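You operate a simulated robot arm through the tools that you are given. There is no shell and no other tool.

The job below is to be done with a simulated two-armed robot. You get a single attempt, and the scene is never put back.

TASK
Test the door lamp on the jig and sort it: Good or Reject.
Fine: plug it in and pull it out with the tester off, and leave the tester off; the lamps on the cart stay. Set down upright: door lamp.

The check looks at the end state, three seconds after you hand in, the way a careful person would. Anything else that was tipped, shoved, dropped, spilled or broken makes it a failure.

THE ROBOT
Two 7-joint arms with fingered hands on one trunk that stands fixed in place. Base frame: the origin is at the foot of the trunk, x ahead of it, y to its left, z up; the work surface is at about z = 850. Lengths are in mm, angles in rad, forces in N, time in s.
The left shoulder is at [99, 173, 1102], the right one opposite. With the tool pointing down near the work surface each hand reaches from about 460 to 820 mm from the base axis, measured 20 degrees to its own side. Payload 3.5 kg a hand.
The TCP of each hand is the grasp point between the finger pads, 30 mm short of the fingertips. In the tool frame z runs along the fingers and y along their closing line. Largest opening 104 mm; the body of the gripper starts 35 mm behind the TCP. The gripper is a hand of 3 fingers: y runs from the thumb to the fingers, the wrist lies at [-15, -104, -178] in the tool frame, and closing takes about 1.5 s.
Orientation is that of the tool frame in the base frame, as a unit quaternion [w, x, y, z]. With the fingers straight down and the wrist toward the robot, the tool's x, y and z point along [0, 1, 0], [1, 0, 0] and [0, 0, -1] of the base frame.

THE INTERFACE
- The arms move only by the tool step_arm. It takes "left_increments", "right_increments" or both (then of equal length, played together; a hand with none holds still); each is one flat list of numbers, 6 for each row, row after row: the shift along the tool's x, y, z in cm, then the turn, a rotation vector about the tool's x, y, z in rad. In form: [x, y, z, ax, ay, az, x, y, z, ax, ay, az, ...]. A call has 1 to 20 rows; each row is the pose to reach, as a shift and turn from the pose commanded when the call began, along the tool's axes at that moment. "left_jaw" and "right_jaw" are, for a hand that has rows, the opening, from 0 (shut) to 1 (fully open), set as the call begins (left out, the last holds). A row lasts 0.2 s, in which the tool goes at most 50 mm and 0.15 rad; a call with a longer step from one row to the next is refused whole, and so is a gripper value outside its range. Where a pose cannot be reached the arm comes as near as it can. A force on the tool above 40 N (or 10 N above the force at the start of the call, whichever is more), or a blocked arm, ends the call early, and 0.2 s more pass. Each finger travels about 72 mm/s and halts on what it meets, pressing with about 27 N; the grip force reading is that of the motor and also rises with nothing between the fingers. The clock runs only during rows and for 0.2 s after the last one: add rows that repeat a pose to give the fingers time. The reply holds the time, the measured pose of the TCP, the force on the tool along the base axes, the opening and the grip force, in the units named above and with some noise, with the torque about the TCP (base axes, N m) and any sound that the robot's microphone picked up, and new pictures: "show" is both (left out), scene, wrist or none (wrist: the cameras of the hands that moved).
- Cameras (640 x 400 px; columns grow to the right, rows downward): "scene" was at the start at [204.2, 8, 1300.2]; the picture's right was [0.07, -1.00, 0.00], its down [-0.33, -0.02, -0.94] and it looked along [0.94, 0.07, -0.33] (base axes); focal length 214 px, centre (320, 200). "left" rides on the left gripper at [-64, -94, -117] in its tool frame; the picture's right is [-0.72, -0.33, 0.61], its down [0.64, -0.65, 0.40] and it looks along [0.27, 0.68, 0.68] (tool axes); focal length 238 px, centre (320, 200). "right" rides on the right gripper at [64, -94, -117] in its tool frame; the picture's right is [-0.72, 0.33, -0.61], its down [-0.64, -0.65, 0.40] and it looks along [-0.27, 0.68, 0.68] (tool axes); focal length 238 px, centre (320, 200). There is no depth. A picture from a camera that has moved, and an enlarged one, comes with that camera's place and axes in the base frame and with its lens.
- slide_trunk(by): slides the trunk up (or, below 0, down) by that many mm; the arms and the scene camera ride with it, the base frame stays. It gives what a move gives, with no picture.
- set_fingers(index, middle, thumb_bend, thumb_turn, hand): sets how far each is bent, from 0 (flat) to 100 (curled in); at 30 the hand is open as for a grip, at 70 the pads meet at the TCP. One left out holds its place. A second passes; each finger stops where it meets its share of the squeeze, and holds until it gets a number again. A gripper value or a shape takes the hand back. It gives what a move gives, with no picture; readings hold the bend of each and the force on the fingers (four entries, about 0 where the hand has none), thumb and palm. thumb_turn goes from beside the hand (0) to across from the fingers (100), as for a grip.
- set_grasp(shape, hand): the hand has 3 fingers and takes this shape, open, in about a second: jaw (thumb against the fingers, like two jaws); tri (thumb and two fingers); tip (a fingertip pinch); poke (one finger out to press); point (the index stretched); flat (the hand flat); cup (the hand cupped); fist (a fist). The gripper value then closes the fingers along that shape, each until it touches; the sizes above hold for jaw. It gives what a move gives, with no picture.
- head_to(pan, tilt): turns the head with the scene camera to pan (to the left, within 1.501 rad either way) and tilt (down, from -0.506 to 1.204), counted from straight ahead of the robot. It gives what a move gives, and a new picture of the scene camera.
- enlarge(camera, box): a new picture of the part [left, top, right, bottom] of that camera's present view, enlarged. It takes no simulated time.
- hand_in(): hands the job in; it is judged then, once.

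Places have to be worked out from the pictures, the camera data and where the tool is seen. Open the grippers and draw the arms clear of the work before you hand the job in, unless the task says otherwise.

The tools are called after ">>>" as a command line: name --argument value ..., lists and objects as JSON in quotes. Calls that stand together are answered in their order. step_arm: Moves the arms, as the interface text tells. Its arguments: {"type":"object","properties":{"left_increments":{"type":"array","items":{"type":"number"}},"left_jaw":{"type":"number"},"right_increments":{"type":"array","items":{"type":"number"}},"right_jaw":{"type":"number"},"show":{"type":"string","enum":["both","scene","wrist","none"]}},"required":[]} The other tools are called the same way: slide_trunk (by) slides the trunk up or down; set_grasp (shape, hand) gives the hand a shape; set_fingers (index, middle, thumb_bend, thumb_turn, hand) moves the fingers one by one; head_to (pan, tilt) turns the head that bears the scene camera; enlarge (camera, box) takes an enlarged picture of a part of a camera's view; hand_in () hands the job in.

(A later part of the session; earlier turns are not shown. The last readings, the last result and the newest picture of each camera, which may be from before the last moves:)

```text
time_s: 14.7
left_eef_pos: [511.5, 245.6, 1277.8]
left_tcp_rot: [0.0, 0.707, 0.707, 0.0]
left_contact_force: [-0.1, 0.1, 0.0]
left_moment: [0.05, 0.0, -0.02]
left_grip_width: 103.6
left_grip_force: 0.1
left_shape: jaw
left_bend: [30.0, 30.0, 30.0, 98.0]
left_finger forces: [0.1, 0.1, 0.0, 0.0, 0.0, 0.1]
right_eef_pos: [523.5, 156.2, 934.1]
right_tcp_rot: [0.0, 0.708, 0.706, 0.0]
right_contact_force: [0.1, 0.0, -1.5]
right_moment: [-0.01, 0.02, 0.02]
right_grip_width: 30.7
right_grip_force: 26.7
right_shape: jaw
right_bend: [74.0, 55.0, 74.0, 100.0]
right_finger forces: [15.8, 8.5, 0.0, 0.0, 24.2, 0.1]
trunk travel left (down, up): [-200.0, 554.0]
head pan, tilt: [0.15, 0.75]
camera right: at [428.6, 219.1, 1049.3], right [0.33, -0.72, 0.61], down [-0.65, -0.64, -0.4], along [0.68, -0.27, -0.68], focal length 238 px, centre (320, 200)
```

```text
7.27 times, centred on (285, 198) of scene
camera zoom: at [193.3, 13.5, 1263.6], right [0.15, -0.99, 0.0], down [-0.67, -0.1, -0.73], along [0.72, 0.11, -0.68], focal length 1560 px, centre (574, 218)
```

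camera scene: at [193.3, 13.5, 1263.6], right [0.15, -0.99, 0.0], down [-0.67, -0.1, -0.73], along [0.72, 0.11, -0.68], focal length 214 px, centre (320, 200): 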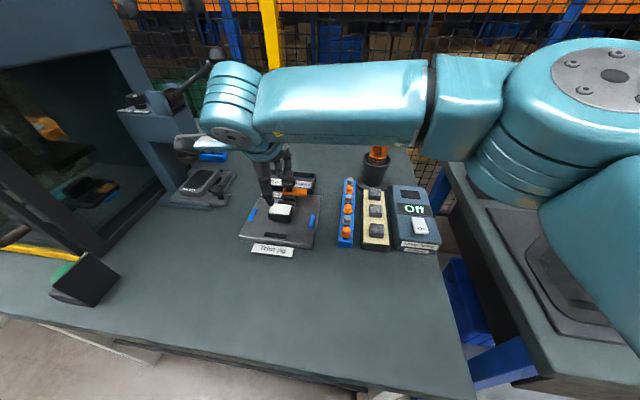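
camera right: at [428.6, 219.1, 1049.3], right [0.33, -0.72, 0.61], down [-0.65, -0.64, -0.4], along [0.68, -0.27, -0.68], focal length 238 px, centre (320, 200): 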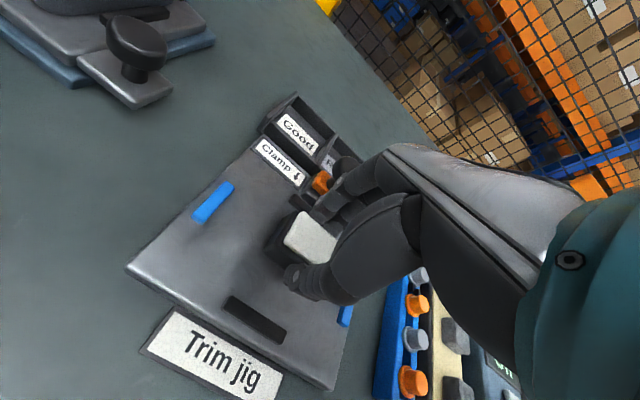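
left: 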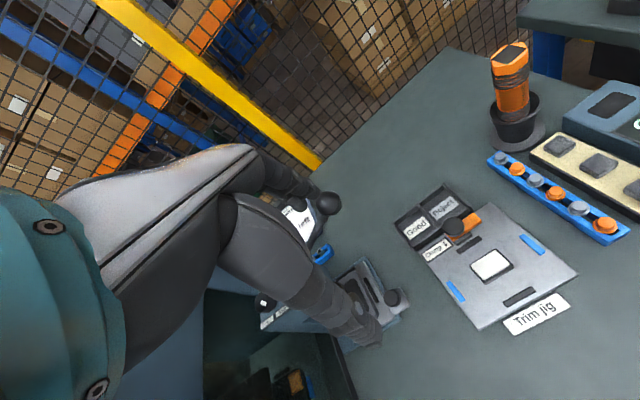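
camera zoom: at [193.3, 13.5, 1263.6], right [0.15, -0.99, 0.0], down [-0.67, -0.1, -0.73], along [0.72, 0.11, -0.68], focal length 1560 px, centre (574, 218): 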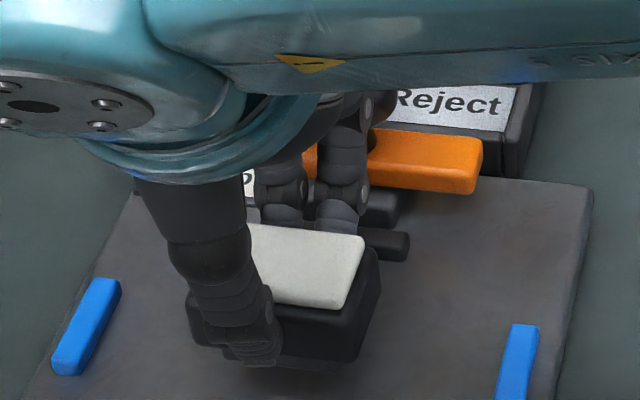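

The lamp is free and secure in the hand. I'll raise it and carry it across to above the tester socket, staying high.

>>> step_arm --right_increments '[0, 0, -4.5, 0, 0, 0, 0, 0, -9.5, 0, 0, 0, -4.4, 1.46, -9.8, 0, 0, 0, -8.8, 2.92, -9.8, 0, 0, 0, -13.2, 4.38, -9.8, 0, 0, 0, -17.6, 5.84, -9.8, 0, 0, 0, -22.0, 7.3, -9.8, 0, 0, 0, -26.4, 8.76, -9.8, 0, 0, 0, -30.75, 10.2, -9.8, 0, 0, 0, -30.75, 10.2, -9.8, 0, 0, 0]' --show "both"

>>> enlarge --camera "right" --box '[190, 200, 350, 360]'

>>> enlarge --camera "scene" --box '[360, 110, 460, 260]'

```text
time_s: 16.9
left_eef_pos: [512.5, 245.9, 1277.6]
left_tcp_rot: [0.0, 0.707, 0.708, -0.001]
left_contact_force: [0.1, -1.0, -1.1]
left_moment: [-0.02, 0.0, -0.02]
left_grip_width: 104.1
left_grip_force: 0.2
left_shape: jaw
left_bend: [30.0, 30.0, 30.0, 98.0]
left_finger forces: [0.1, 0.0, 0.0, 0.0, 0.1, 0.0]
right_eef_pos: [624.5, -151.7, 1029.8]
right_tcp_rot: [0.0, 0.707, 0.707, 0.0]
right_contact_force: [1.3, 0.5, 0.2]
right_moment: [0.0, 0.0, 0.02]
right_grip_width: 30.5
right_grip_force: 27.0
right_shape: jaw
right_bend: [74.0, 55.0, 74.0, 100.0]
right_finger forces: [15.7, 8.5, 0.0, 0.0, 24.2, 0.1]
trunk travel left (down, up): [-200.0, 554.0]
head pan, tilt: [0.15, 0.75]
camera scene: at [193.2, 13.6, 1263.6], right [0.15, -0.99, 0.0], down [-0.67, -0.1, -0.73], along [0.72, 0.11, -0.68], focal length 214 px, centre (320, 200)
camera right: at [529.2, -88.4, 1146.5], right [0.33, -0.72, 0.61], down [-0.65, -0.64, -0.4], along [0.68, -0.27, -0.68], focal length 238 px, centre (320, 200)
```

scene: 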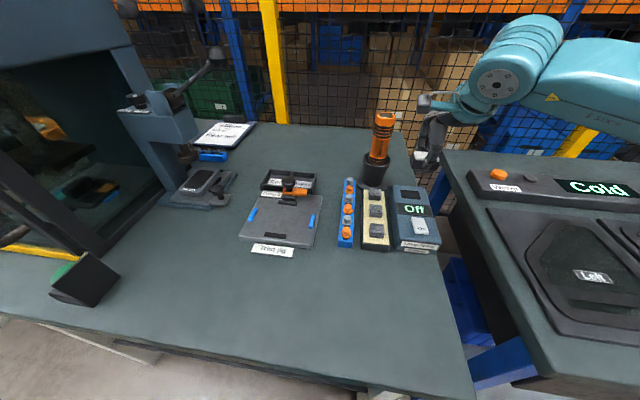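
right: 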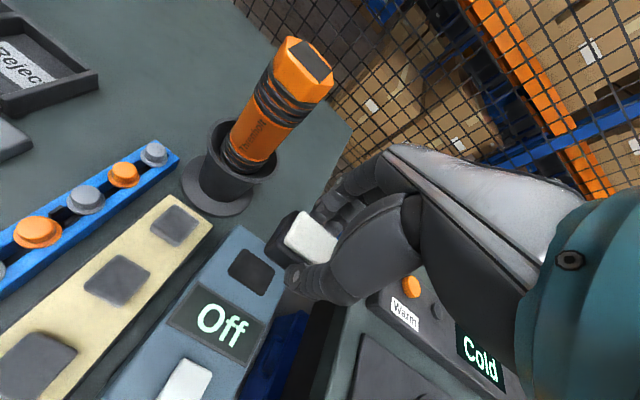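

```text
2.50 times, centred on (270, 280) of right
camera zoom: at [529.2, -88.4, 1146.5], right [0.33, -0.72, 0.61], down [-0.65, -0.64, -0.4], along [0.68, -0.27, -0.68], focal length 596 px, centre (445, 0)
```

zoom: 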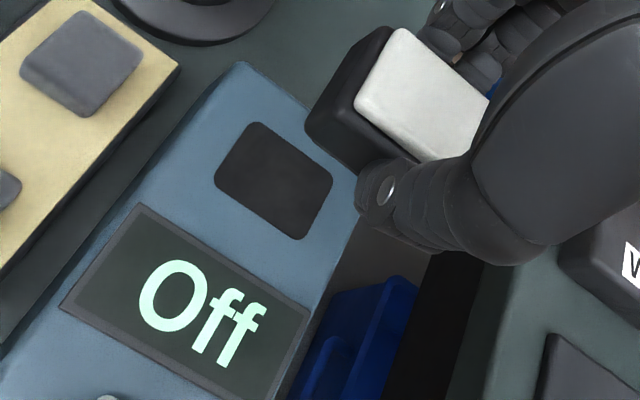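

```text
2.67 times, centred on (410, 185) of scene
camera zoom: at [193.2, 13.6, 1263.6], right [0.15, -0.99, 0.0], down [-0.67, -0.1, -0.73], along [0.72, 0.11, -0.68], focal length 572 px, centre (80, 240)
```

zoom: 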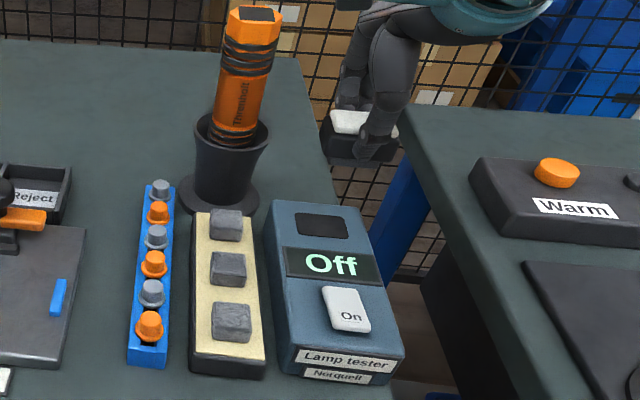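

The socket centre again comes out at (624.5, -151.5). I'll zoom on it to see whether it is a recess, and on the lamp's underside.

>>> enlarge --camera "right" --box '[235, 240, 285, 270]'

>>> enlarge --camera "scene" --box '[398, 140, 448, 210]'

>>> enlarge --camera "left" --box '[540, 60, 640, 150]'

```text
12.80 times, centred on (260, 255) of right
camera zoom: at [529.2, -88.4, 1146.5], right [0.33, -0.72, 0.61], down [-0.65, -0.64, -0.4], along [0.68, -0.27, -0.68], focal length 3051 px, centre (1088, -504)
```

zoom: 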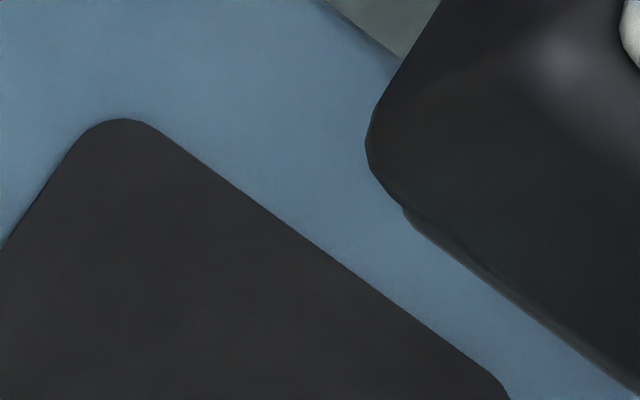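

```text
5.71 times, centred on (423, 175) of scene
camera zoom: at [193.2, 13.6, 1263.6], right [0.15, -0.99, 0.0], down [-0.67, -0.1, -0.73], along [0.72, 0.11, -0.68], focal length 1226 px, centre (-269, 343)
```

zoom: 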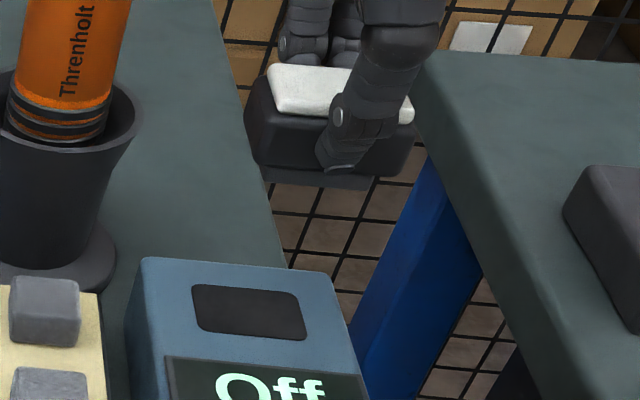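

```text
4.44 times, centred on (590, 105) of left
camera zoom: at [418.0, 181.5, 1395.1], right [-0.33, -0.72, -0.61], down [-0.65, 0.64, -0.4], along [0.68, 0.27, -0.68], focal length 1059 px, centre (-880, 622)
```

zoom: 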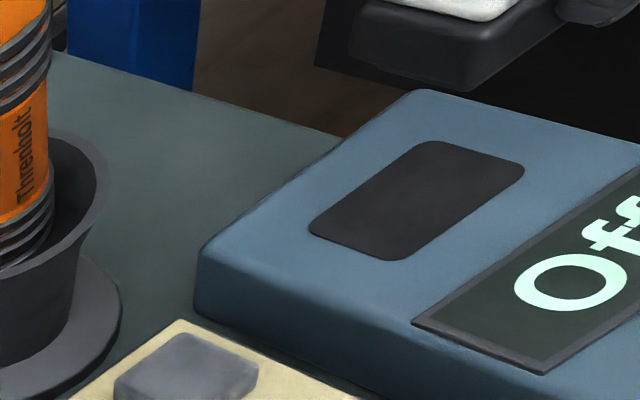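

The lamp's foot is about 40 mm wide in y (centred on the TCP) and its bottom sits about 46 mm below the TCP. I'll lower to leave roughly 10 mm of gap above the socket, then compare foot and socket directly.

>>> step_arm --right_increments '[0, 0.1, 2.5, 0, 0, 0, 0, 0.2, 5.0, 0, 0, 0, 0, 0.3, 6.5, 0, 0, 0, 0, 0.3, 6.5, 0, 0, 0]' --show "both"

>>> enlarge --camera "right" --box '[230, 190, 350, 310]'

>>> enlarge --camera "scene" --box '[390, 160, 440, 210]'

>>> enlarge --camera "left" --box '[570, 60, 640, 130]'

```text
time_s: 17.9
left_eef_pos: [512.1, 246.1, 1278.3]
left_tcp_rot: [0.001, 0.708, 0.706, 0.0]
left_contact_force: [0.2, 0.3, 0.2]
left_moment: [-0.02, 0.01, 0.01]
left_grip_width: 103.6
left_grip_force: 0.1
left_shape: jaw
left_bend: [30.0, 30.0, 30.0, 98.0]
left_finger forces: [0.0, 0.0, 0.1, 0.0, 0.0, 0.1]
right_eef_pos: [628.7, -152.2, 965.6]
right_tcp_rot: [0.001, 0.707, 0.708, 0.0]
right_contact_force: [0.7, 0.0, 0.0]
right_moment: [-0.03, 0.01, -0.01]
right_grip_width: 30.5
right_grip_force: 26.7
right_shape: jaw
right_bend: [74.0, 55.0, 74.0, 100.0]
right_finger forces: [15.6, 8.5, 0.0, 0.0, 24.1, 0.0]
trunk travel left (down, up): [-200.0, 554.0]
head pan, tilt: [0.15, 0.75]
camera scene: at [193.2, 13.5, 1263.7], right [0.15, -0.99, 0.0], down [-0.67, -0.1, -0.73], along [0.72, 0.11, -0.68], focal length 214 px, centre (320, 200)
camera right: at [534.1, -88.1, 1082.1], right [0.33, -0.72, 0.61], down [-0.65, -0.64, -0.4], along [0.68, -0.27, -0.68], focal length 238 px, centre (320, 200)
```

scene: 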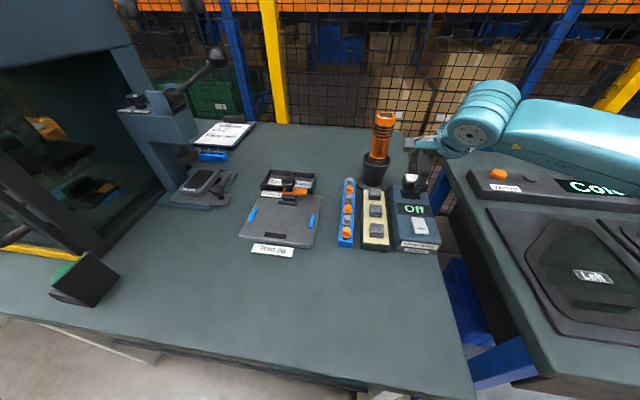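
right: 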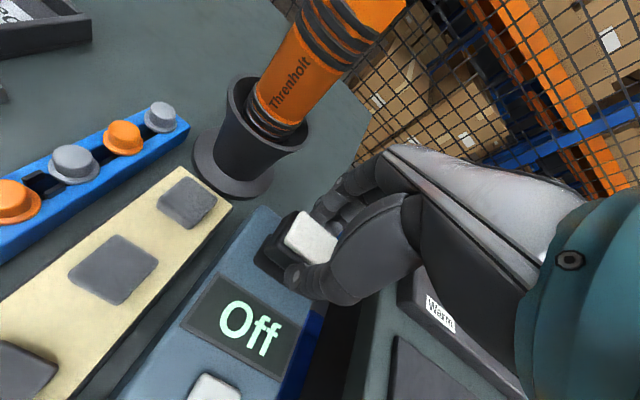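

```text
3.33 times, centred on (290, 250) of right
camera zoom: at [534.1, -88.1, 1082.1], right [0.33, -0.72, 0.61], down [-0.65, -0.64, -0.4], along [0.68, -0.27, -0.68], focal length 794 px, centre (420, 33)
```

zoom: 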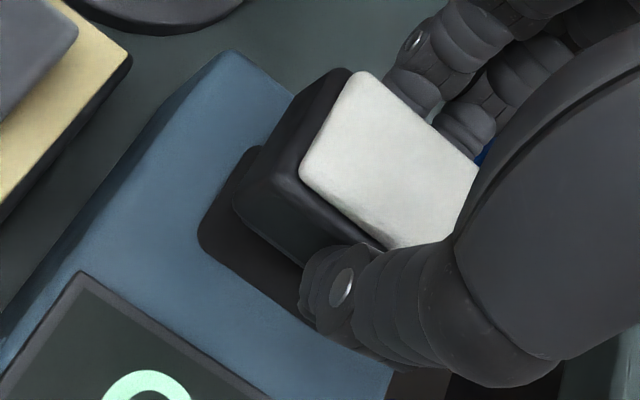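

```text
8.00 times, centred on (415, 185) of scene
camera zoom: at [193.2, 13.5, 1263.7], right [0.15, -0.99, 0.0], down [-0.67, -0.1, -0.73], along [0.72, 0.11, -0.68], focal length 1716 px, centre (-440, 320)
```

zoom: 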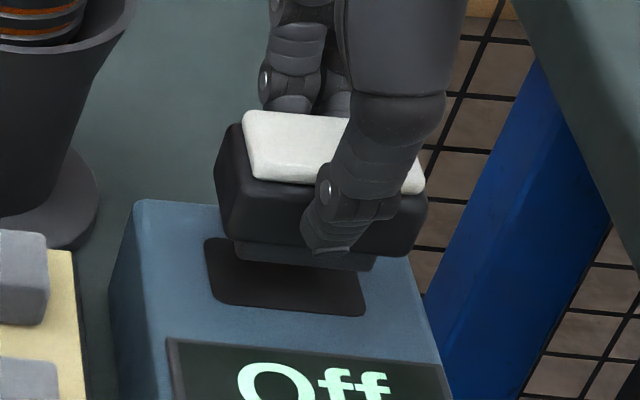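

```text
5.71 times, centred on (605, 95) of left
camera zoom: at [417.9, 181.4, 1395.1], right [-0.33, -0.72, -0.61], down [-0.65, 0.64, -0.4], along [0.68, 0.27, -0.68], focal length 1362 px, centre (-1309, 800)
```

zoom: 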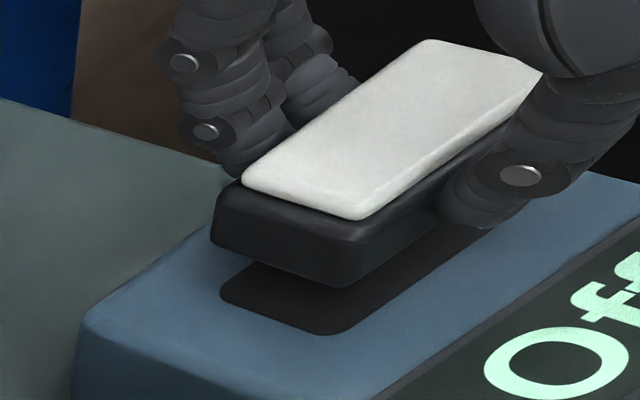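

Foot and socket line up to within about 1 mm in y, and the lamp seems about 1 mm far in x. I'll shift 1 mm back and lower to start the insertion, watching the force.

>>> step_arm --right_increments '[0, -0.1, 0.4, 0, 0, 0, 0, -0.1, 0.8, 0, 0, 0, 0, -0.1, 1.1, 0, 0, 0, 0, -0.1, 1.3, 0, 0, 0, 0, -0.1, 1.5, 0, 0, 0]' --show "wrist"

>>> enlarge --camera "scene" --box '[390, 165, 440, 205]'

>>> enlarge --camera "left" --box '[570, 60, 640, 130]'

>>> enlarge --camera "right" --box '[240, 200, 340, 300]'

```text
time_s: 19.1
left_eef_pos: [511.0, 246.3, 1278.1]
left_tcp_rot: [0.0, 0.707, 0.707, 0.0]
left_contact_force: [0.0, -0.2, -0.2]
left_moment: [-0.01, -0.03, 0.01]
left_grip_width: 103.7
left_grip_force: 0.1
left_shape: jaw
left_bend: [30.0, 30.0, 30.0, 98.0]
left_finger forces: [0.0, 0.1, 0.1, 0.0, 0.1, 0.1]
right_eef_pos: [625.0, -151.9, 950.6]
right_tcp_rot: [0.001, 0.707, 0.707, 0.0]
right_contact_force: [0.7, 0.1, -1.0]
right_moment: [-0.01, -0.02, 0.03]
right_grip_width: 30.4
right_grip_force: 27.0
right_shape: jaw
right_bend: [74.0, 55.0, 74.0, 100.0]
right_finger forces: [15.6, 8.5, 0.0, 0.1, 24.2, 0.0]
trunk travel left (down, up): [-200.0, 554.0]
head pan, tilt: [0.15, 0.75]
camera right: at [531.4, -88.5, 1067.5], right [0.33, -0.72, 0.61], down [-0.65, -0.64, -0.4], along [0.68, -0.27, -0.68], focal length 238 px, centre (320, 200)
```

right: 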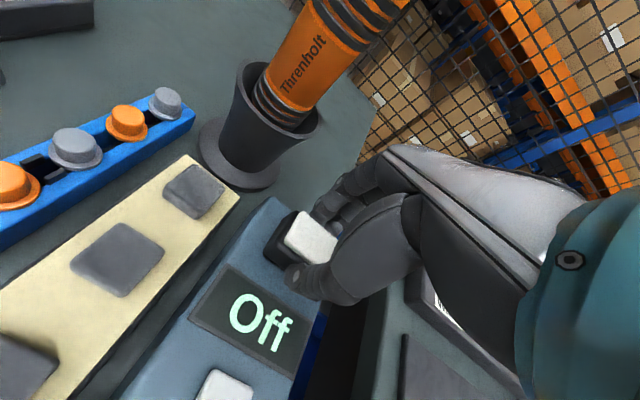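

```text
10.00 times, centred on (415, 185) of scene
camera zoom: at [193.2, 13.5, 1263.6], right [0.15, -0.99, 0.0], down [-0.67, -0.1, -0.73], along [0.72, 0.11, -0.68], focal length 2145 px, centre (-630, 350)
```

zoom: 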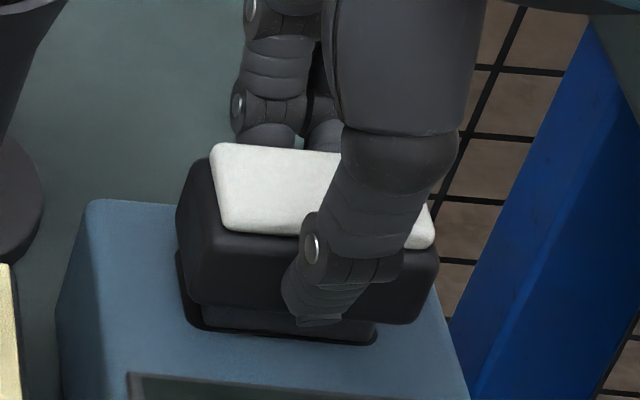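

```text
5.71 times, centred on (605, 95) of left
camera zoom: at [418.0, 181.4, 1395.1], right [-0.33, -0.72, -0.61], down [-0.65, 0.64, -0.4], along [0.68, 0.27, -0.68], focal length 1362 px, centre (-1309, 800)
```

zoom: 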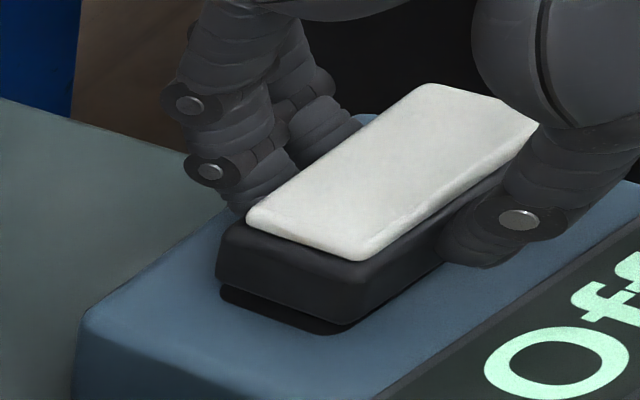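

```text
4.00 times, centred on (290, 250) of right
camera zoom: at [531.4, -88.5, 1067.5], right [0.33, -0.72, 0.61], down [-0.65, -0.64, -0.4], along [0.68, -0.27, -0.68], focal length 953 px, centre (440, 0)
```

zoom: 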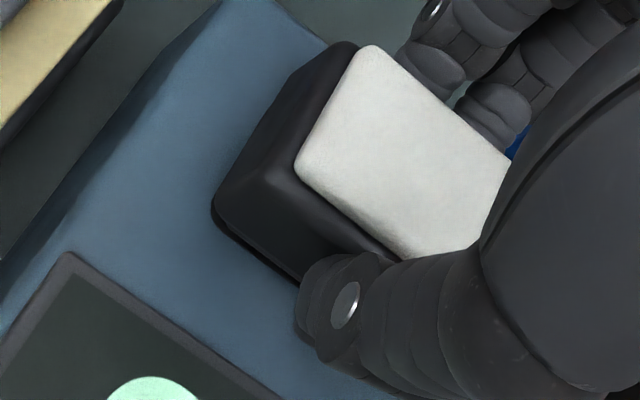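

No contact force yet, and the foot seems to be entering the dark socket outline. Zooming in closely on the foot edges to check the side gaps before going deeper.

>>> enlarge --camera "scene" --box '[405, 190, 433, 203]'

>>> enlarge --camera "right" --box '[260, 230, 320, 280]'

>>> enlarge --camera "left" --box '[590, 95, 630, 122]'

```text
16.00 times, centred on (419, 196) of scene
camera zoom: at [193.2, 13.5, 1263.6], right [0.15, -0.99, 0.0], down [-0.67, -0.1, -0.73], along [0.72, 0.11, -0.68], focal length 3432 px, centre (-1264, 256)
```

zoom: 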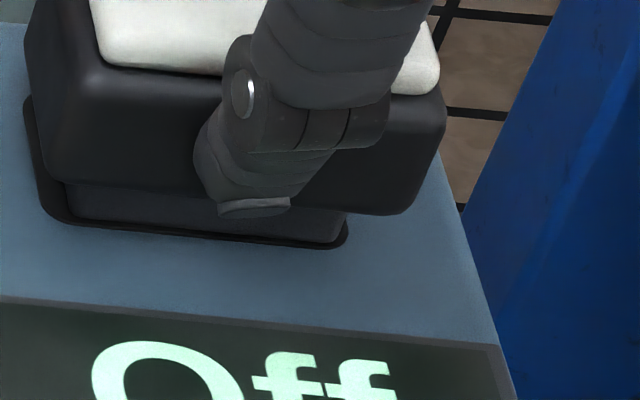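

```text
8.00 times, centred on (290, 255) of right
camera zoom: at [531.4, -88.5, 1067.5], right [0.33, -0.72, 0.61], down [-0.65, -0.64, -0.4], along [0.68, -0.27, -0.68], focal length 1907 px, centre (560, -240)
```

zoom: 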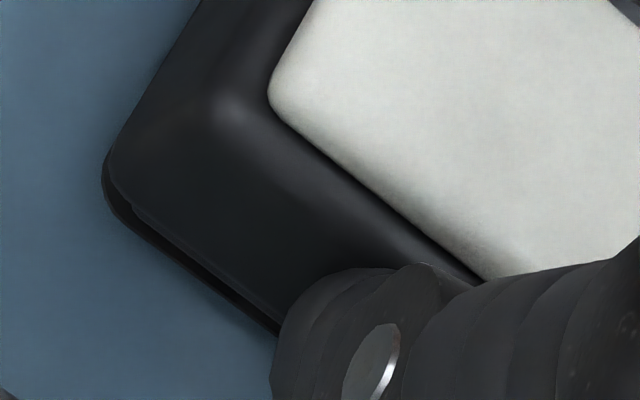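

```text
14.81 times, centred on (610, 108) of left
camera zoom: at [418.0, 181.4, 1395.1], right [-0.33, -0.72, -0.61], down [-0.65, 0.64, -0.4], along [0.68, 0.27, -0.68], focal length 3531 px, centre (-3976, 1556)
```

zoom: 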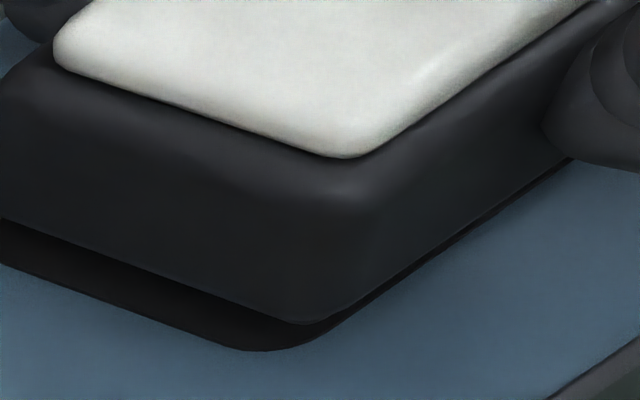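

The foot is inside the socket outline with about 1–4 mm of margin per side; shifting 1 mm toward +y will centre it. Continuing down slowly while watching the force.

>>> step_arm --right_increments '[0.08, 0, 0.1, 0, 0, 0, 0.08, 0, 0.35, 0, 0, 0, 0.08, 0, 0.6, 0, 0, 0, 0.08, 0, 0.6, 0, 0, 0]' --show "none"

>>> enlarge --camera "scene" --box '[400, 175, 440, 203]'

>>> enlarge --camera "right" --box '[240, 200, 340, 300]'

```text
time_s: 20.1
left_eef_pos: [511.6, 246.1, 1279.1]
left_tcp_rot: [0.0, 0.706, 0.708, -0.001]
left_contact_force: [-0.2, 0.2, 0.1]
left_moment: [0.0, -0.03, 0.02]
left_grip_width: 103.5
left_grip_force: 0.0
left_shape: jaw
left_bend: [30.0, 30.0, 30.0, 98.0]
left_finger forces: [0.0, 0.0, 0.1, 0.0, 0.1, 0.0]
right_eef_pos: [627.8, -151.2, 945.1]
right_tcp_rot: [0.0, 0.708, 0.706, 0.001]
right_contact_force: [6.9, -1.7, 6.1]
right_moment: [-0.03, -0.23, -0.03]
right_grip_width: 31.2
right_grip_force: 27.1
right_shape: jaw
right_bend: [74.0, 54.0, 74.0, 100.0]
right_finger forces: [19.5, 11.3, 0.1, 0.0, 23.8, 0.0]
trunk travel left (down, up): [-200.0, 554.0]
head pan, tilt: [0.15, 0.75]
```

```text
14.29 times, centred on (420, 189) of scene
camera zoom: at [193.4, 13.5, 1263.6], right [0.15, -0.99, 0.0], down [-0.67, -0.1, -0.73], along [0.72, 0.11, -0.68], focal length 3064 px, centre (-1109, 357)
```

zoom: 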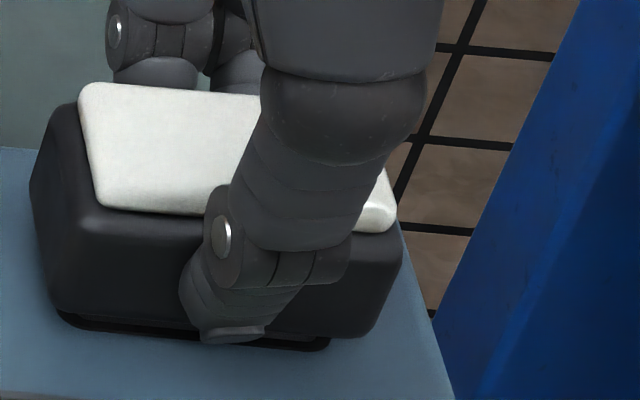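

```text
4.00 times, centred on (290, 250) of right
camera zoom: at [532.1, -87.6, 1061.3], right [0.32, -0.72, 0.61], down [-0.65, -0.64, -0.41], along [0.68, -0.27, -0.68], focal length 953 px, centre (440, 0)
```

zoom: 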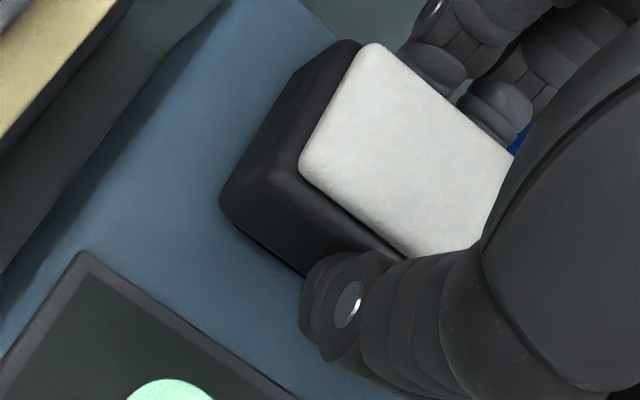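

A sideways force of about +7 N in x with 6 N up suggests the foot is touching the front wall of the socket. I'll ease 1.5 mm toward +x at the same height and see if it relaxes.

>>> step_arm --right_increments '[0, 0.1, 0, 0, 0, 0, 0, 0.15, 0, 0, 0, 0, 0, 0.15, 0, 0, 0, 0]' --show "none"

```text
time_s: 20.9
left_eef_pos: [511.1, 245.0, 1278.0]
left_tcp_rot: [-0.001, 0.707, 0.707, 0.001]
left_contact_force: [0.1, 0.1, -0.3]
left_moment: [-0.05, 0.02, -0.02]
left_grip_width: 103.7
left_grip_force: 0.1
left_shape: jaw
left_bend: [30.0, 30.0, 30.0, 98.0]
left_finger forces: [0.0, 0.0, 0.0, 0.0, 0.0, 0.0]
right_eef_pos: [627.2, -151.0, 945.9]
right_tcp_rot: [0.001, 0.707, 0.707, 0.0]
right_contact_force: [0.1, -1.8, 6.1]
right_moment: [-0.07, 0.0, -0.04]
right_grip_width: 30.8
right_grip_force: 27.2
right_shape: jaw
right_bend: [74.0, 54.0, 74.0, 100.0]
right_finger forces: [17.3, 9.5, 0.1, 0.1, 26.5, 0.0]
trunk travel left (down, up): [-200.0, 554.0]
head pan, tilt: [0.15, 0.75]
```

The x force is gone; a steady 6 N upward remains, likely the plug's insertion resistance. I'll press on downward in small steps.

>>> step_arm --right_increments '[-0.03, 0, 0.1, 0, 0, 0, -0.03, 0, 0.2, 0, 0, 0, -0.03, 0, 0.2, 0, 0, 0]' --show "none"

>>> enlarge --camera "scene" --box '[400, 175, 440, 203]'

>>> enlarge --camera "left" --box '[580, 70, 640, 125]'

```text
time_s: 21.7
left_eef_pos: [510.6, 245.7, 1277.4]
left_tcp_rot: [-0.001, 0.707, 0.707, 0.0]
left_contact_force: [0.6, -0.1, 0.2]
left_moment: [0.0, 0.0, 0.0]
left_grip_width: 103.6
left_grip_force: 0.0
left_shape: jaw
left_bend: [30.0, 30.0, 30.0, 98.0]
left_finger forces: [0.0, 0.0, 0.0, 0.1, 0.1, 0.0]
right_eef_pos: [628.0, -150.7, 943.1]
right_tcp_rot: [0.001, 0.707, 0.707, 0.001]
right_contact_force: [2.3, 1.1, 7.1]
right_moment: [-0.02, -0.08, -0.01]
right_grip_width: 30.7
right_grip_force: 27.5
right_shape: jaw
right_bend: [74.0, 54.0, 74.0, 100.0]
right_finger forces: [18.1, 10.4, 0.0, 0.1, 25.7, 0.0]
trunk travel left (down, up): [-200.0, 554.0]
head pan, tilt: [0.15, 0.75]
```

```text
14.29 times, centred on (420, 189) of scene
camera zoom: at [192.9, 13.7, 1263.7], right [0.15, -0.99, 0.0], down [-0.67, -0.1, -0.73], along [0.72, 0.11, -0.68], focal length 3064 px, centre (-1109, 357)
```

zoom: 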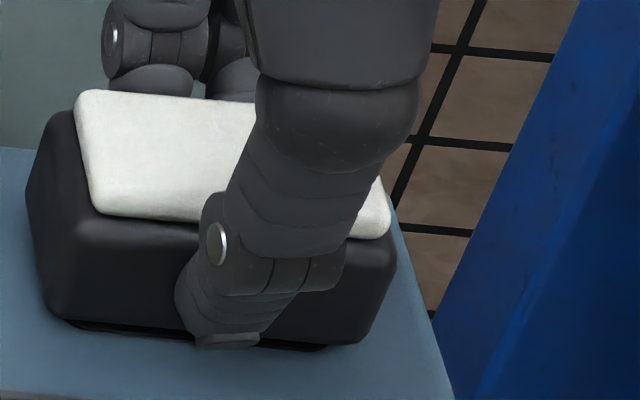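

```text
7.27 times, centred on (610, 98) of left
camera zoom: at [417.6, 181.6, 1395.2], right [-0.33, -0.72, -0.61], down [-0.65, 0.64, -0.4], along [0.68, 0.27, -0.68], focal length 1734 px, centre (-1789, 946)
```

zoom: 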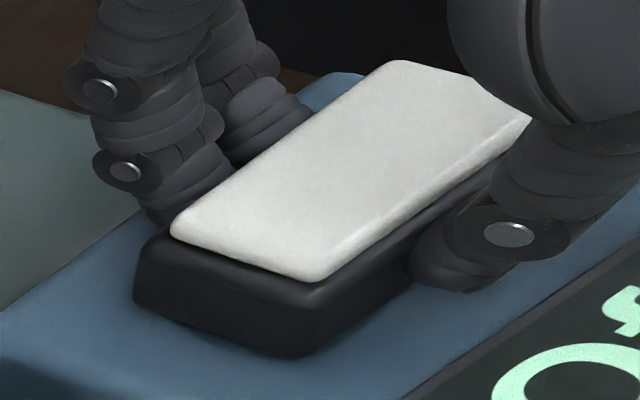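

It's sliding in with a constant force of about 7 N. Continuing down 2 mm at a time.

>>> step_arm --right_increments '[0, 0.03, 0.1, 0, 0, 0, 0, 0.03, 0.2, 0, 0, 0, 0, 0.03, 0.2, 0, 0, 0]' --show "none"

>>> enlarge --camera "scene" --box '[400, 175, 440, 203]'

```text
time_s: 22.5
left_eef_pos: [510.1, 245.4, 1278.4]
left_tcp_rot: [0.0, 0.707, 0.707, 0.0]
left_contact_force: [-0.8, 0.5, -0.1]
left_moment: [0.01, -0.02, 0.05]
left_grip_width: 104.0
left_grip_force: 0.1
left_shape: jaw
left_bend: [30.0, 30.0, 30.0, 98.0]
left_finger forces: [0.0, 0.0, 0.1, 0.1, 0.0, 0.1]
right_eef_pos: [627.2, -151.9, 941.1]
right_tcp_rot: [0.001, 0.707, 0.707, 0.001]
right_contact_force: [4.1, 1.5, 8.1]
right_moment: [0.02, -0.17, 0.04]
right_grip_width: 30.9
right_grip_force: 27.3
right_shape: jaw
right_bend: [74.0, 54.0, 74.0, 100.0]
right_finger forces: [18.6, 10.5, 0.0, 0.0, 25.4, 0.1]
trunk travel left (down, up): [-200.0, 554.0]
head pan, tilt: [0.15, 0.75]
```

```text
14.29 times, centred on (420, 189) of scene
camera zoom: at [192.9, 13.8, 1263.7], right [0.15, -0.99, 0.0], down [-0.67, -0.1, -0.73], along [0.72, 0.11, -0.68], focal length 3064 px, centre (-1109, 357)
```

zoom: 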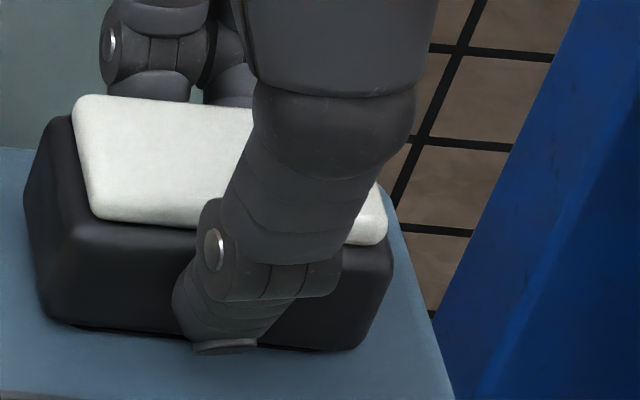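

Still sliding in; there's a small +x reaction so I'll bias 0.5 mm that way and go down further.

>>> step_arm --right_increments '[0, 0.06, 0.1, 0, 0, 0, 0, 0.06, 0.2, 0, 0, 0, 0, 0.06, 0.2, 0, 0, 0]' --show "none"

>>> enlarge --camera "scene" --box '[400, 175, 440, 203]'

>>> enlarge --camera "left" --box '[580, 70, 640, 125]'

```text
time_s: 23.3
left_eef_pos: [509.4, 245.4, 1278.3]
left_tcp_rot: [0.0, 0.707, 0.707, 0.0]
left_contact_force: [-0.4, -0.2, -0.3]
left_moment: [0.04, -0.01, 0.0]
left_grip_width: 103.9
left_grip_force: 0.0
left_shape: jaw
left_bend: [30.0, 30.0, 30.0, 98.0]
left_finger forces: [0.1, 0.0, 0.0, 0.0, 0.0, 0.1]
right_eef_pos: [628.7, -149.9, 940.2]
right_tcp_rot: [0.002, 0.707, 0.707, 0.001]
right_contact_force: [-0.7, 0.4, 14.5]
right_moment: [0.01, -0.05, 0.0]
right_grip_width: 30.9
right_grip_force: 26.7
right_shape: jaw
right_bend: [74.0, 54.0, 74.0, 100.0]
right_finger forces: [17.4, 9.9, 0.0, 0.1, 27.6, 0.1]
trunk travel left (down, up): [-200.0, 554.0]
head pan, tilt: [0.15, 0.75]
```

```text
14.29 times, centred on (420, 189) of scene
camera zoom: at [191.8, 13.9, 1264.0], right [0.15, -0.99, 0.0], down [-0.67, -0.1, -0.73], along [0.72, 0.11, -0.68], focal length 3064 px, centre (-1109, 357)
```

zoom: 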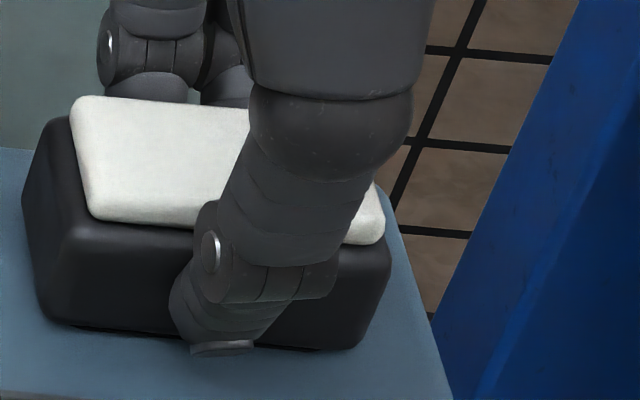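

```text
7.27 times, centred on (610, 98) of left
camera zoom: at [416.4, 181.9, 1395.7], right [-0.33, -0.72, -0.61], down [-0.65, 0.64, -0.4], along [0.68, 0.27, -0.68], focal length 1734 px, centre (-1789, 946)
```

zoom: 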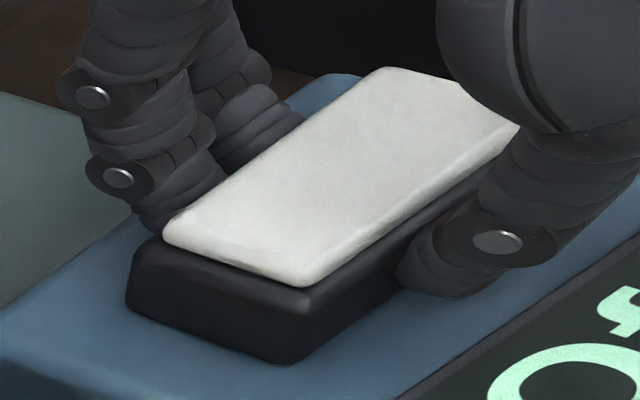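

Vertical force rose to 14.5 N with little further travel, so the lamp is at or near the bottom. I'll press 1 mm more to confirm seating.

>>> step_arm --right_increments '[0, 0, 0.1, 0, 0, 0, 0, 0, 0.1, 0, 0, 0]' --show "wrist"

>>> enlarge --camera "right" --box '[240, 200, 340, 300]'

>>> enlarge --camera "scene" --box '[385, 170, 450, 260]'

```text
time_s: 23.9
left_eef_pos: [509.9, 245.5, 1278.6]
left_tcp_rot: [0.0, 0.707, 0.707, 0.0]
left_contact_force: [0.9, 0.0, 1.1]
left_moment: [0.01, -0.01, 0.03]
left_grip_width: 103.7
left_grip_force: 0.0
left_shape: jaw
left_bend: [30.0, 30.0, 30.0, 98.0]
left_finger forces: [0.0, 0.1, 0.0, 0.0, 0.0, 0.0]
right_eef_pos: [628.8, -150.7, 941.4]
right_tcp_rot: [0.002, 0.707, 0.707, 0.001]
right_contact_force: [-0.6, 0.2, 20.1]
right_moment: [-0.02, -0.01, -0.01]
right_grip_width: 31.2
right_grip_force: 27.3
right_shape: jaw
right_bend: [74.0, 54.0, 74.0, 100.0]
right_finger forces: [18.1, 10.6, 0.1, 0.0, 28.8, 0.1]
trunk travel left (down, up): [-200.0, 554.0]
head pan, tilt: [0.15, 0.75]
camera right: at [533.1, -87.6, 1056.5], right [0.32, -0.72, 0.61], down [-0.65, -0.64, -0.41], along [0.69, -0.27, -0.68], focal length 238 px, centre (320, 200)
```

right: 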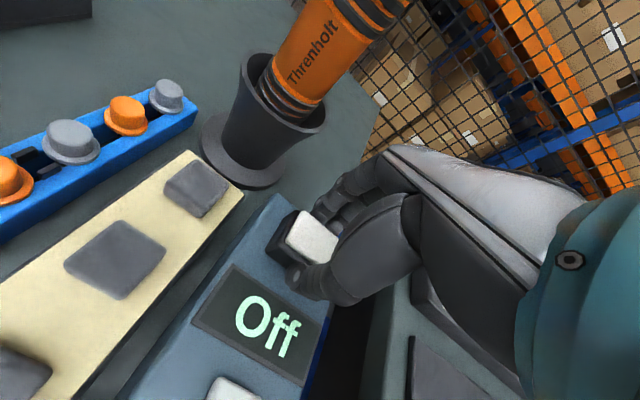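

```text
4.00 times, centred on (290, 250) of right
camera zoom: at [533.1, -87.6, 1056.5], right [0.32, -0.72, 0.61], down [-0.65, -0.64, -0.41], along [0.69, -0.27, -0.68], focal length 953 px, centre (440, 0)
```

zoom: 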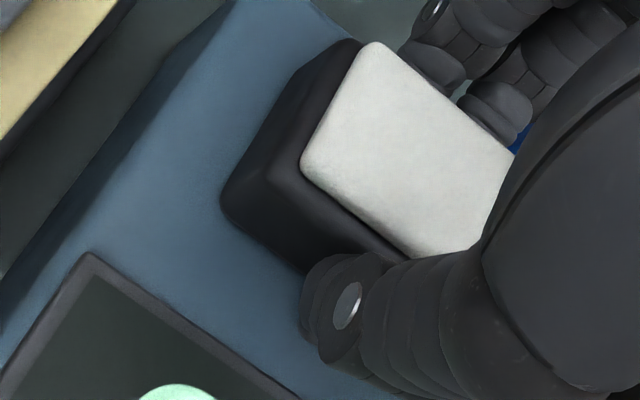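

```text
4.44 times, centred on (418, 215) of scene
camera zoom: at [191.4, 14.0, 1264.1], right [0.15, -0.99, 0.0], down [-0.67, -0.1, -0.73], along [0.72, 0.11, -0.68], focal length 953 px, centre (-113, 133)
```

zoom: 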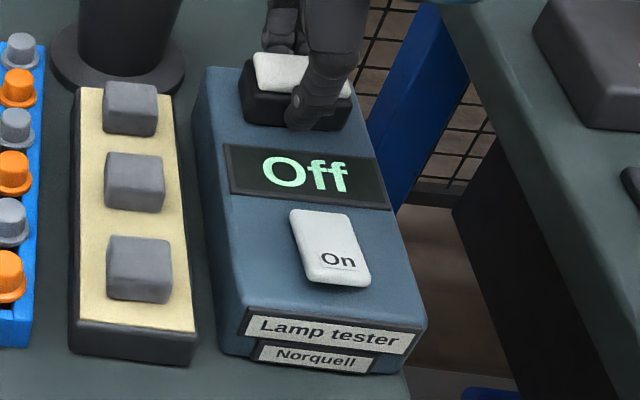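

Force climbed to 20 N with no more travel: the lamp is seated in the socket. I'll relax the downward press, then open the fingers.

>>> step_arm --right_increments '[0, 0, -0.1, 0, 0, 0, 0, 0, -0.22, 0, 0, 0, 0, 0, -0.22, 0, 0, 0]' --show "none"

>>> step_arm --right_increments '[0, 0, 0, 0, 0, 0, 0, 0, 0, 0, 0, 0, 0, 0, 0, 0, 0, 0, 0, 0, 0, 0, 0, 0, 0, 0, 0, 0, 0, 0]' --right_jaw 0.68 --show "wrist"

>>> enlarge --camera "right" --box '[240, 190, 350, 310]'

>>> enlarge --camera "scene" --box '[390, 165, 440, 210]'

```text
time_s: 24.7
left_eef_pos: [510.9, 246.2, 1276.8]
left_tcp_rot: [0.0, 0.707, 0.707, 0.0]
left_contact_force: [0.2, -0.6, -0.3]
left_moment: [-0.02, 0.0, -0.01]
left_grip_width: 103.5
left_grip_force: 0.1
left_shape: jaw
left_bend: [30.0, 30.0, 30.0, 98.0]
left_finger forces: [0.0, 0.1, 0.1, 0.0, 0.0, 0.0]
right_eef_pos: [627.6, -150.4, 941.2]
right_tcp_rot: [0.0, 0.707, 0.707, 0.0]
right_contact_force: [2.8, -0.1, 15.1]
right_moment: [-0.04, -0.11, -0.01]
right_grip_width: 31.3
right_grip_force: 26.7
right_shape: jaw
right_bend: [74.0, 54.0, 74.0, 100.0]
right_finger forces: [18.9, 11.1, 0.0, 0.1, 27.2, 0.2]
trunk travel left (down, up): [-200.0, 554.0]
head pan, tilt: [0.15, 0.75]
```

```text
time_s: 25.9
left_eef_pos: [511.7, 245.1, 1278.1]
left_tcp_rot: [-0.001, 0.707, 0.707, -0.001]
left_contact_force: [0.5, 0.1, -0.1]
left_moment: [-0.02, 0.0, -0.05]
left_grip_width: 103.4
left_grip_force: 0.2
left_shape: jaw
left_bend: [30.0, 30.0, 30.0, 98.0]
left_finger forces: [0.0, 0.0, 0.0, 0.0, 0.0, 0.0]
right_eef_pos: [628.6, -151.0, 941.0]
right_tcp_rot: [0.0, 0.708, 0.706, 0.0]
right_contact_force: [1.2, 0.4, 0.3]
right_moment: [-0.01, -0.01, 0.03]
right_grip_width: 70.1
right_grip_force: 0.1
right_shape: jaw
right_bend: [28.0, 38.0, 60.0, 100.0]
right_finger forces: [0.0, 0.1, 0.0, 0.0, 0.0, 0.0]
trunk travel left (down, up): [-200.0, 554.0]
head pan, tilt: [0.15, 0.75]
camera right: at [534.3, -87.7, 1056.5], right [0.33, -0.72, 0.61], down [-0.65, -0.64, -0.4], along [0.68, -0.27, -0.68], focal length 238 px, centre (320, 200)
```

right: 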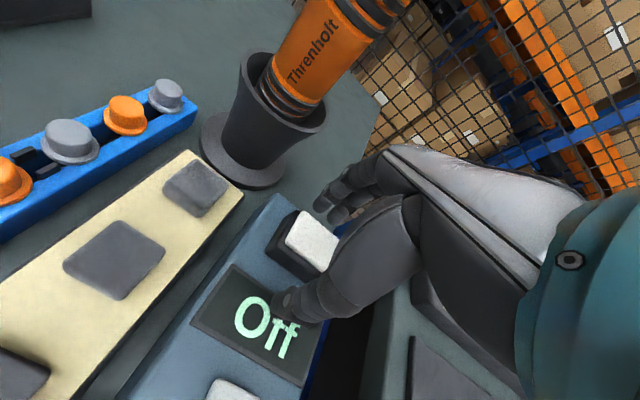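

```text
3.33 times, centred on (295, 250) of right
camera zoom: at [534.3, -87.7, 1056.5], right [0.33, -0.72, 0.61], down [-0.65, -0.64, -0.4], along [0.68, -0.27, -0.68], focal length 794 px, centre (403, 33)
```

zoom: 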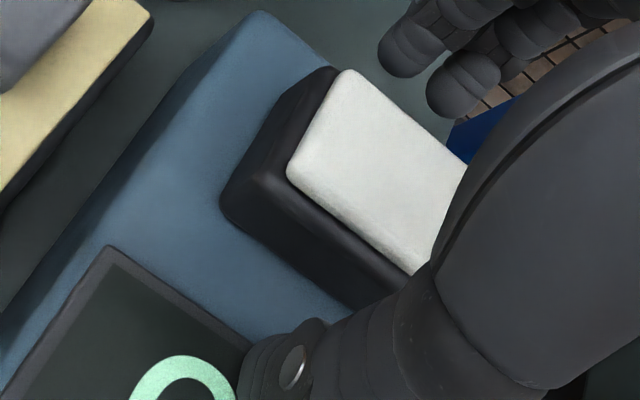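

```text
8.89 times, centred on (415, 188) of scene
camera zoom: at [193.3, 13.5, 1263.6], right [0.15, -0.99, 0.0], down [-0.67, -0.1, -0.73], along [0.72, 0.11, -0.68], focal length 1906 px, centre (-524, 311)
```

zoom: 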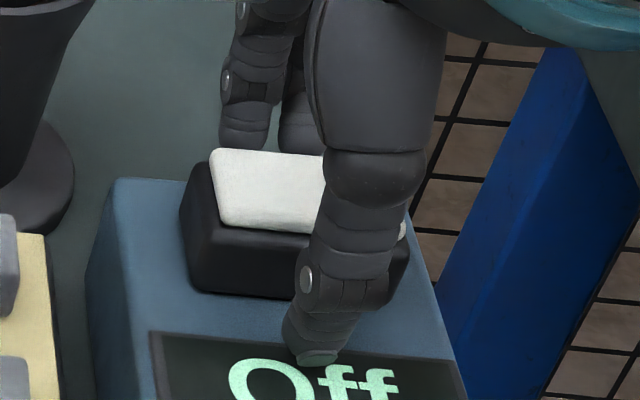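

Released cleanly; the lamp stands level in the socket and the tester still reads Off. I'll rise straight up, then take the poke shape for the On key.

>>> step_arm --right_increments '[0, 0, -2, 0, 0, 0, 0, 0, -6, 0, 0, 0, 0, 0, -10.5, 0, 0, 0, 0, -4.5, -11.5, 0, 0, 0, 0, -9.0, -12, 0, 0, 0, 0, -11.0, -12, 0, 0, 0, 0, -11.0, -12, 0, 0, 0]' --show "none"

>>> set_grasp --shape "poke" --hand "right"

>>> step_arm --right_increments '[0, 0, 0, 0, 0, 0]' --show "both"

>>> enlarge --camera "scene" --box '[370, 100, 480, 260]'

>>> enlarge --camera "right" --box '[180, 130, 440, 390]'

```text
time_s: 27.5
left_eef_pos: [510.5, 246.6, 1277.5]
left_tcp_rot: [-0.001, 0.707, 0.707, 0.0]
left_contact_force: [0.5, 0.2, 0.5]
left_moment: [-0.02, 0.02, 0.01]
left_grip_width: 103.9
left_grip_force: 0.1
left_shape: jaw
left_bend: [30.0, 30.0, 30.0, 98.0]
left_finger forces: [0.0, 0.0, 0.0, 0.1, 0.0, 0.1]
right_eef_pos: [520.4, -151.8, 1059.0]
right_tcp_rot: [0.0, 0.708, 0.706, -0.001]
right_contact_force: [0.4, -0.2, 0.6]
right_moment: [0.0, 0.03, 0.0]
right_grip_width: 70.6
right_grip_force: 0.0
right_shape: jaw
right_bend: [28.0, 38.0, 60.0, 100.0]
right_finger forces: [0.1, 0.1, 0.1, 0.1, 0.0, 0.0]
trunk travel left (down, up): [-200.0, 554.0]
head pan, tilt: [0.15, 0.75]
```

```text
time_s: 28.4
left_eef_pos: [510.8, 245.4, 1277.4]
left_tcp_rot: [0.001, 0.707, 0.707, 0.0]
left_contact_force: [-0.2, -0.5, -0.3]
left_moment: [-0.01, -0.01, 0.02]
left_grip_width: 103.4
left_grip_force: 0.1
left_shape: jaw
left_bend: [30.0, 30.0, 30.0, 98.0]
left_finger forces: [0.1, 0.0, 0.1, 0.0, 0.0, 0.0]
right_eef_pos: [519.8, -152.3, 1060.6]
right_tcp_rot: [-0.001, 0.707, 0.707, 0.0]
right_contact_force: [-0.3, 0.7, 0.3]
right_moment: [0.04, -0.01, 0.02]
right_grip_width: 0.0
right_grip_force: 0.0
right_shape: poke
right_bend: [70.0, 70.0, 100.0, 100.0]
right_finger forces: [0.0, 0.0, 0.0, 0.0, 0.0, 0.0]
trunk travel left (down, up): [-200.0, 554.0]
head pan, tilt: [0.15, 0.75]
```

```text
time_s: 28.8
left_eef_pos: [511.2, 245.5, 1277.8]
left_tcp_rot: [0.0, 0.707, 0.707, 0.0]
left_contact_force: [0.5, -0.4, -0.8]
left_moment: [-0.02, 0.0, -0.01]
left_grip_width: 103.5
left_grip_force: 0.1
left_shape: jaw
left_bend: [30.0, 30.0, 30.0, 98.0]
left_finger forces: [0.1, 0.0, 0.0, 0.0, 0.1, 0.1]
right_eef_pos: [520.0, -152.9, 1060.8]
right_tcp_rot: [0.0, 0.707, 0.707, 0.0]
right_contact_force: [-0.4, -0.2, 0.3]
right_moment: [-0.01, 0.01, 0.01]
right_grip_width: 0.1
right_grip_force: 0.1
right_shape: poke
right_bend: [70.0, 70.0, 100.0, 100.0]
right_finger forces: [0.1, 0.0, 0.0, 0.1, 0.0, 0.0]
trunk travel left (down, up): [-200.0, 554.0]
head pan, tilt: [0.15, 0.75]
camera scene: at [193.2, 13.5, 1263.6], right [0.15, -0.99, 0.0], down [-0.67, -0.1, -0.73], along [0.72, 0.11, -0.68], focal length 214 px, centre (320, 200)
camera right: at [424.6, -89.3, 1175.8], right [0.33, -0.72, 0.61], down [-0.65, -0.64, -0.4], along [0.68, -0.27, -0.68], focal length 238 px, centre (320, 200)
```

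scene: 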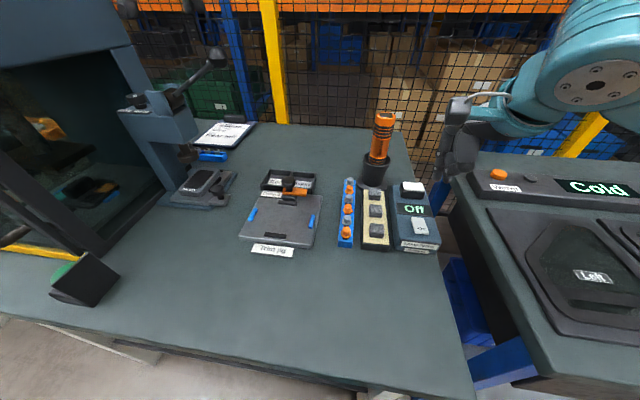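
right: 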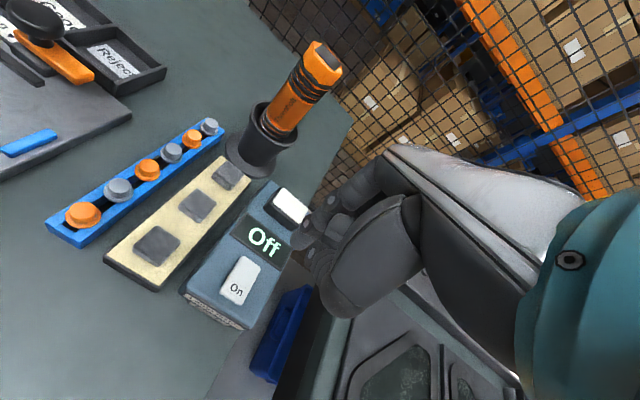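

```text
2.50 times, centred on (425, 180) of scene
camera zoom: at [193.2, 13.5, 1263.6], right [0.15, -0.99, 0.0], down [-0.67, -0.1, -0.73], along [0.72, 0.11, -0.68], focal length 536 px, centre (58, 250)
```

zoom: 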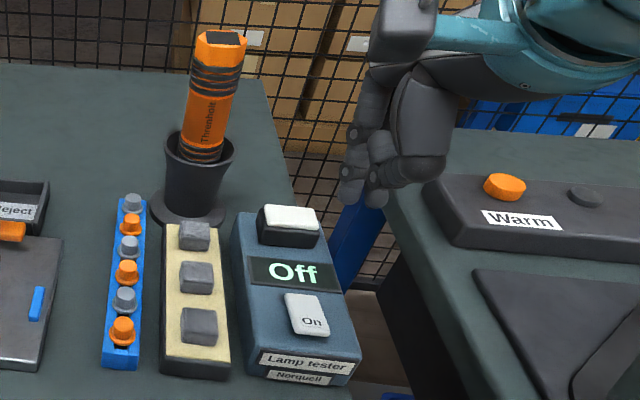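

```text
1.54 times, centred on (310, 260) of right
camera zoom: at [424.6, -89.3, 1175.8], right [0.33, -0.72, 0.61], down [-0.65, -0.64, -0.4], along [0.68, -0.27, -0.68], focal length 367 px, centre (335, 108)
```

zoom: 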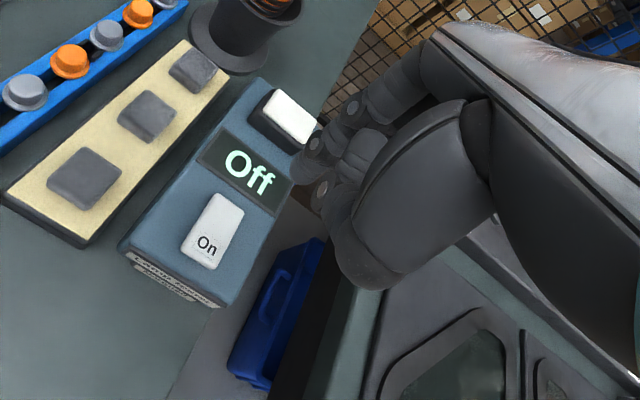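

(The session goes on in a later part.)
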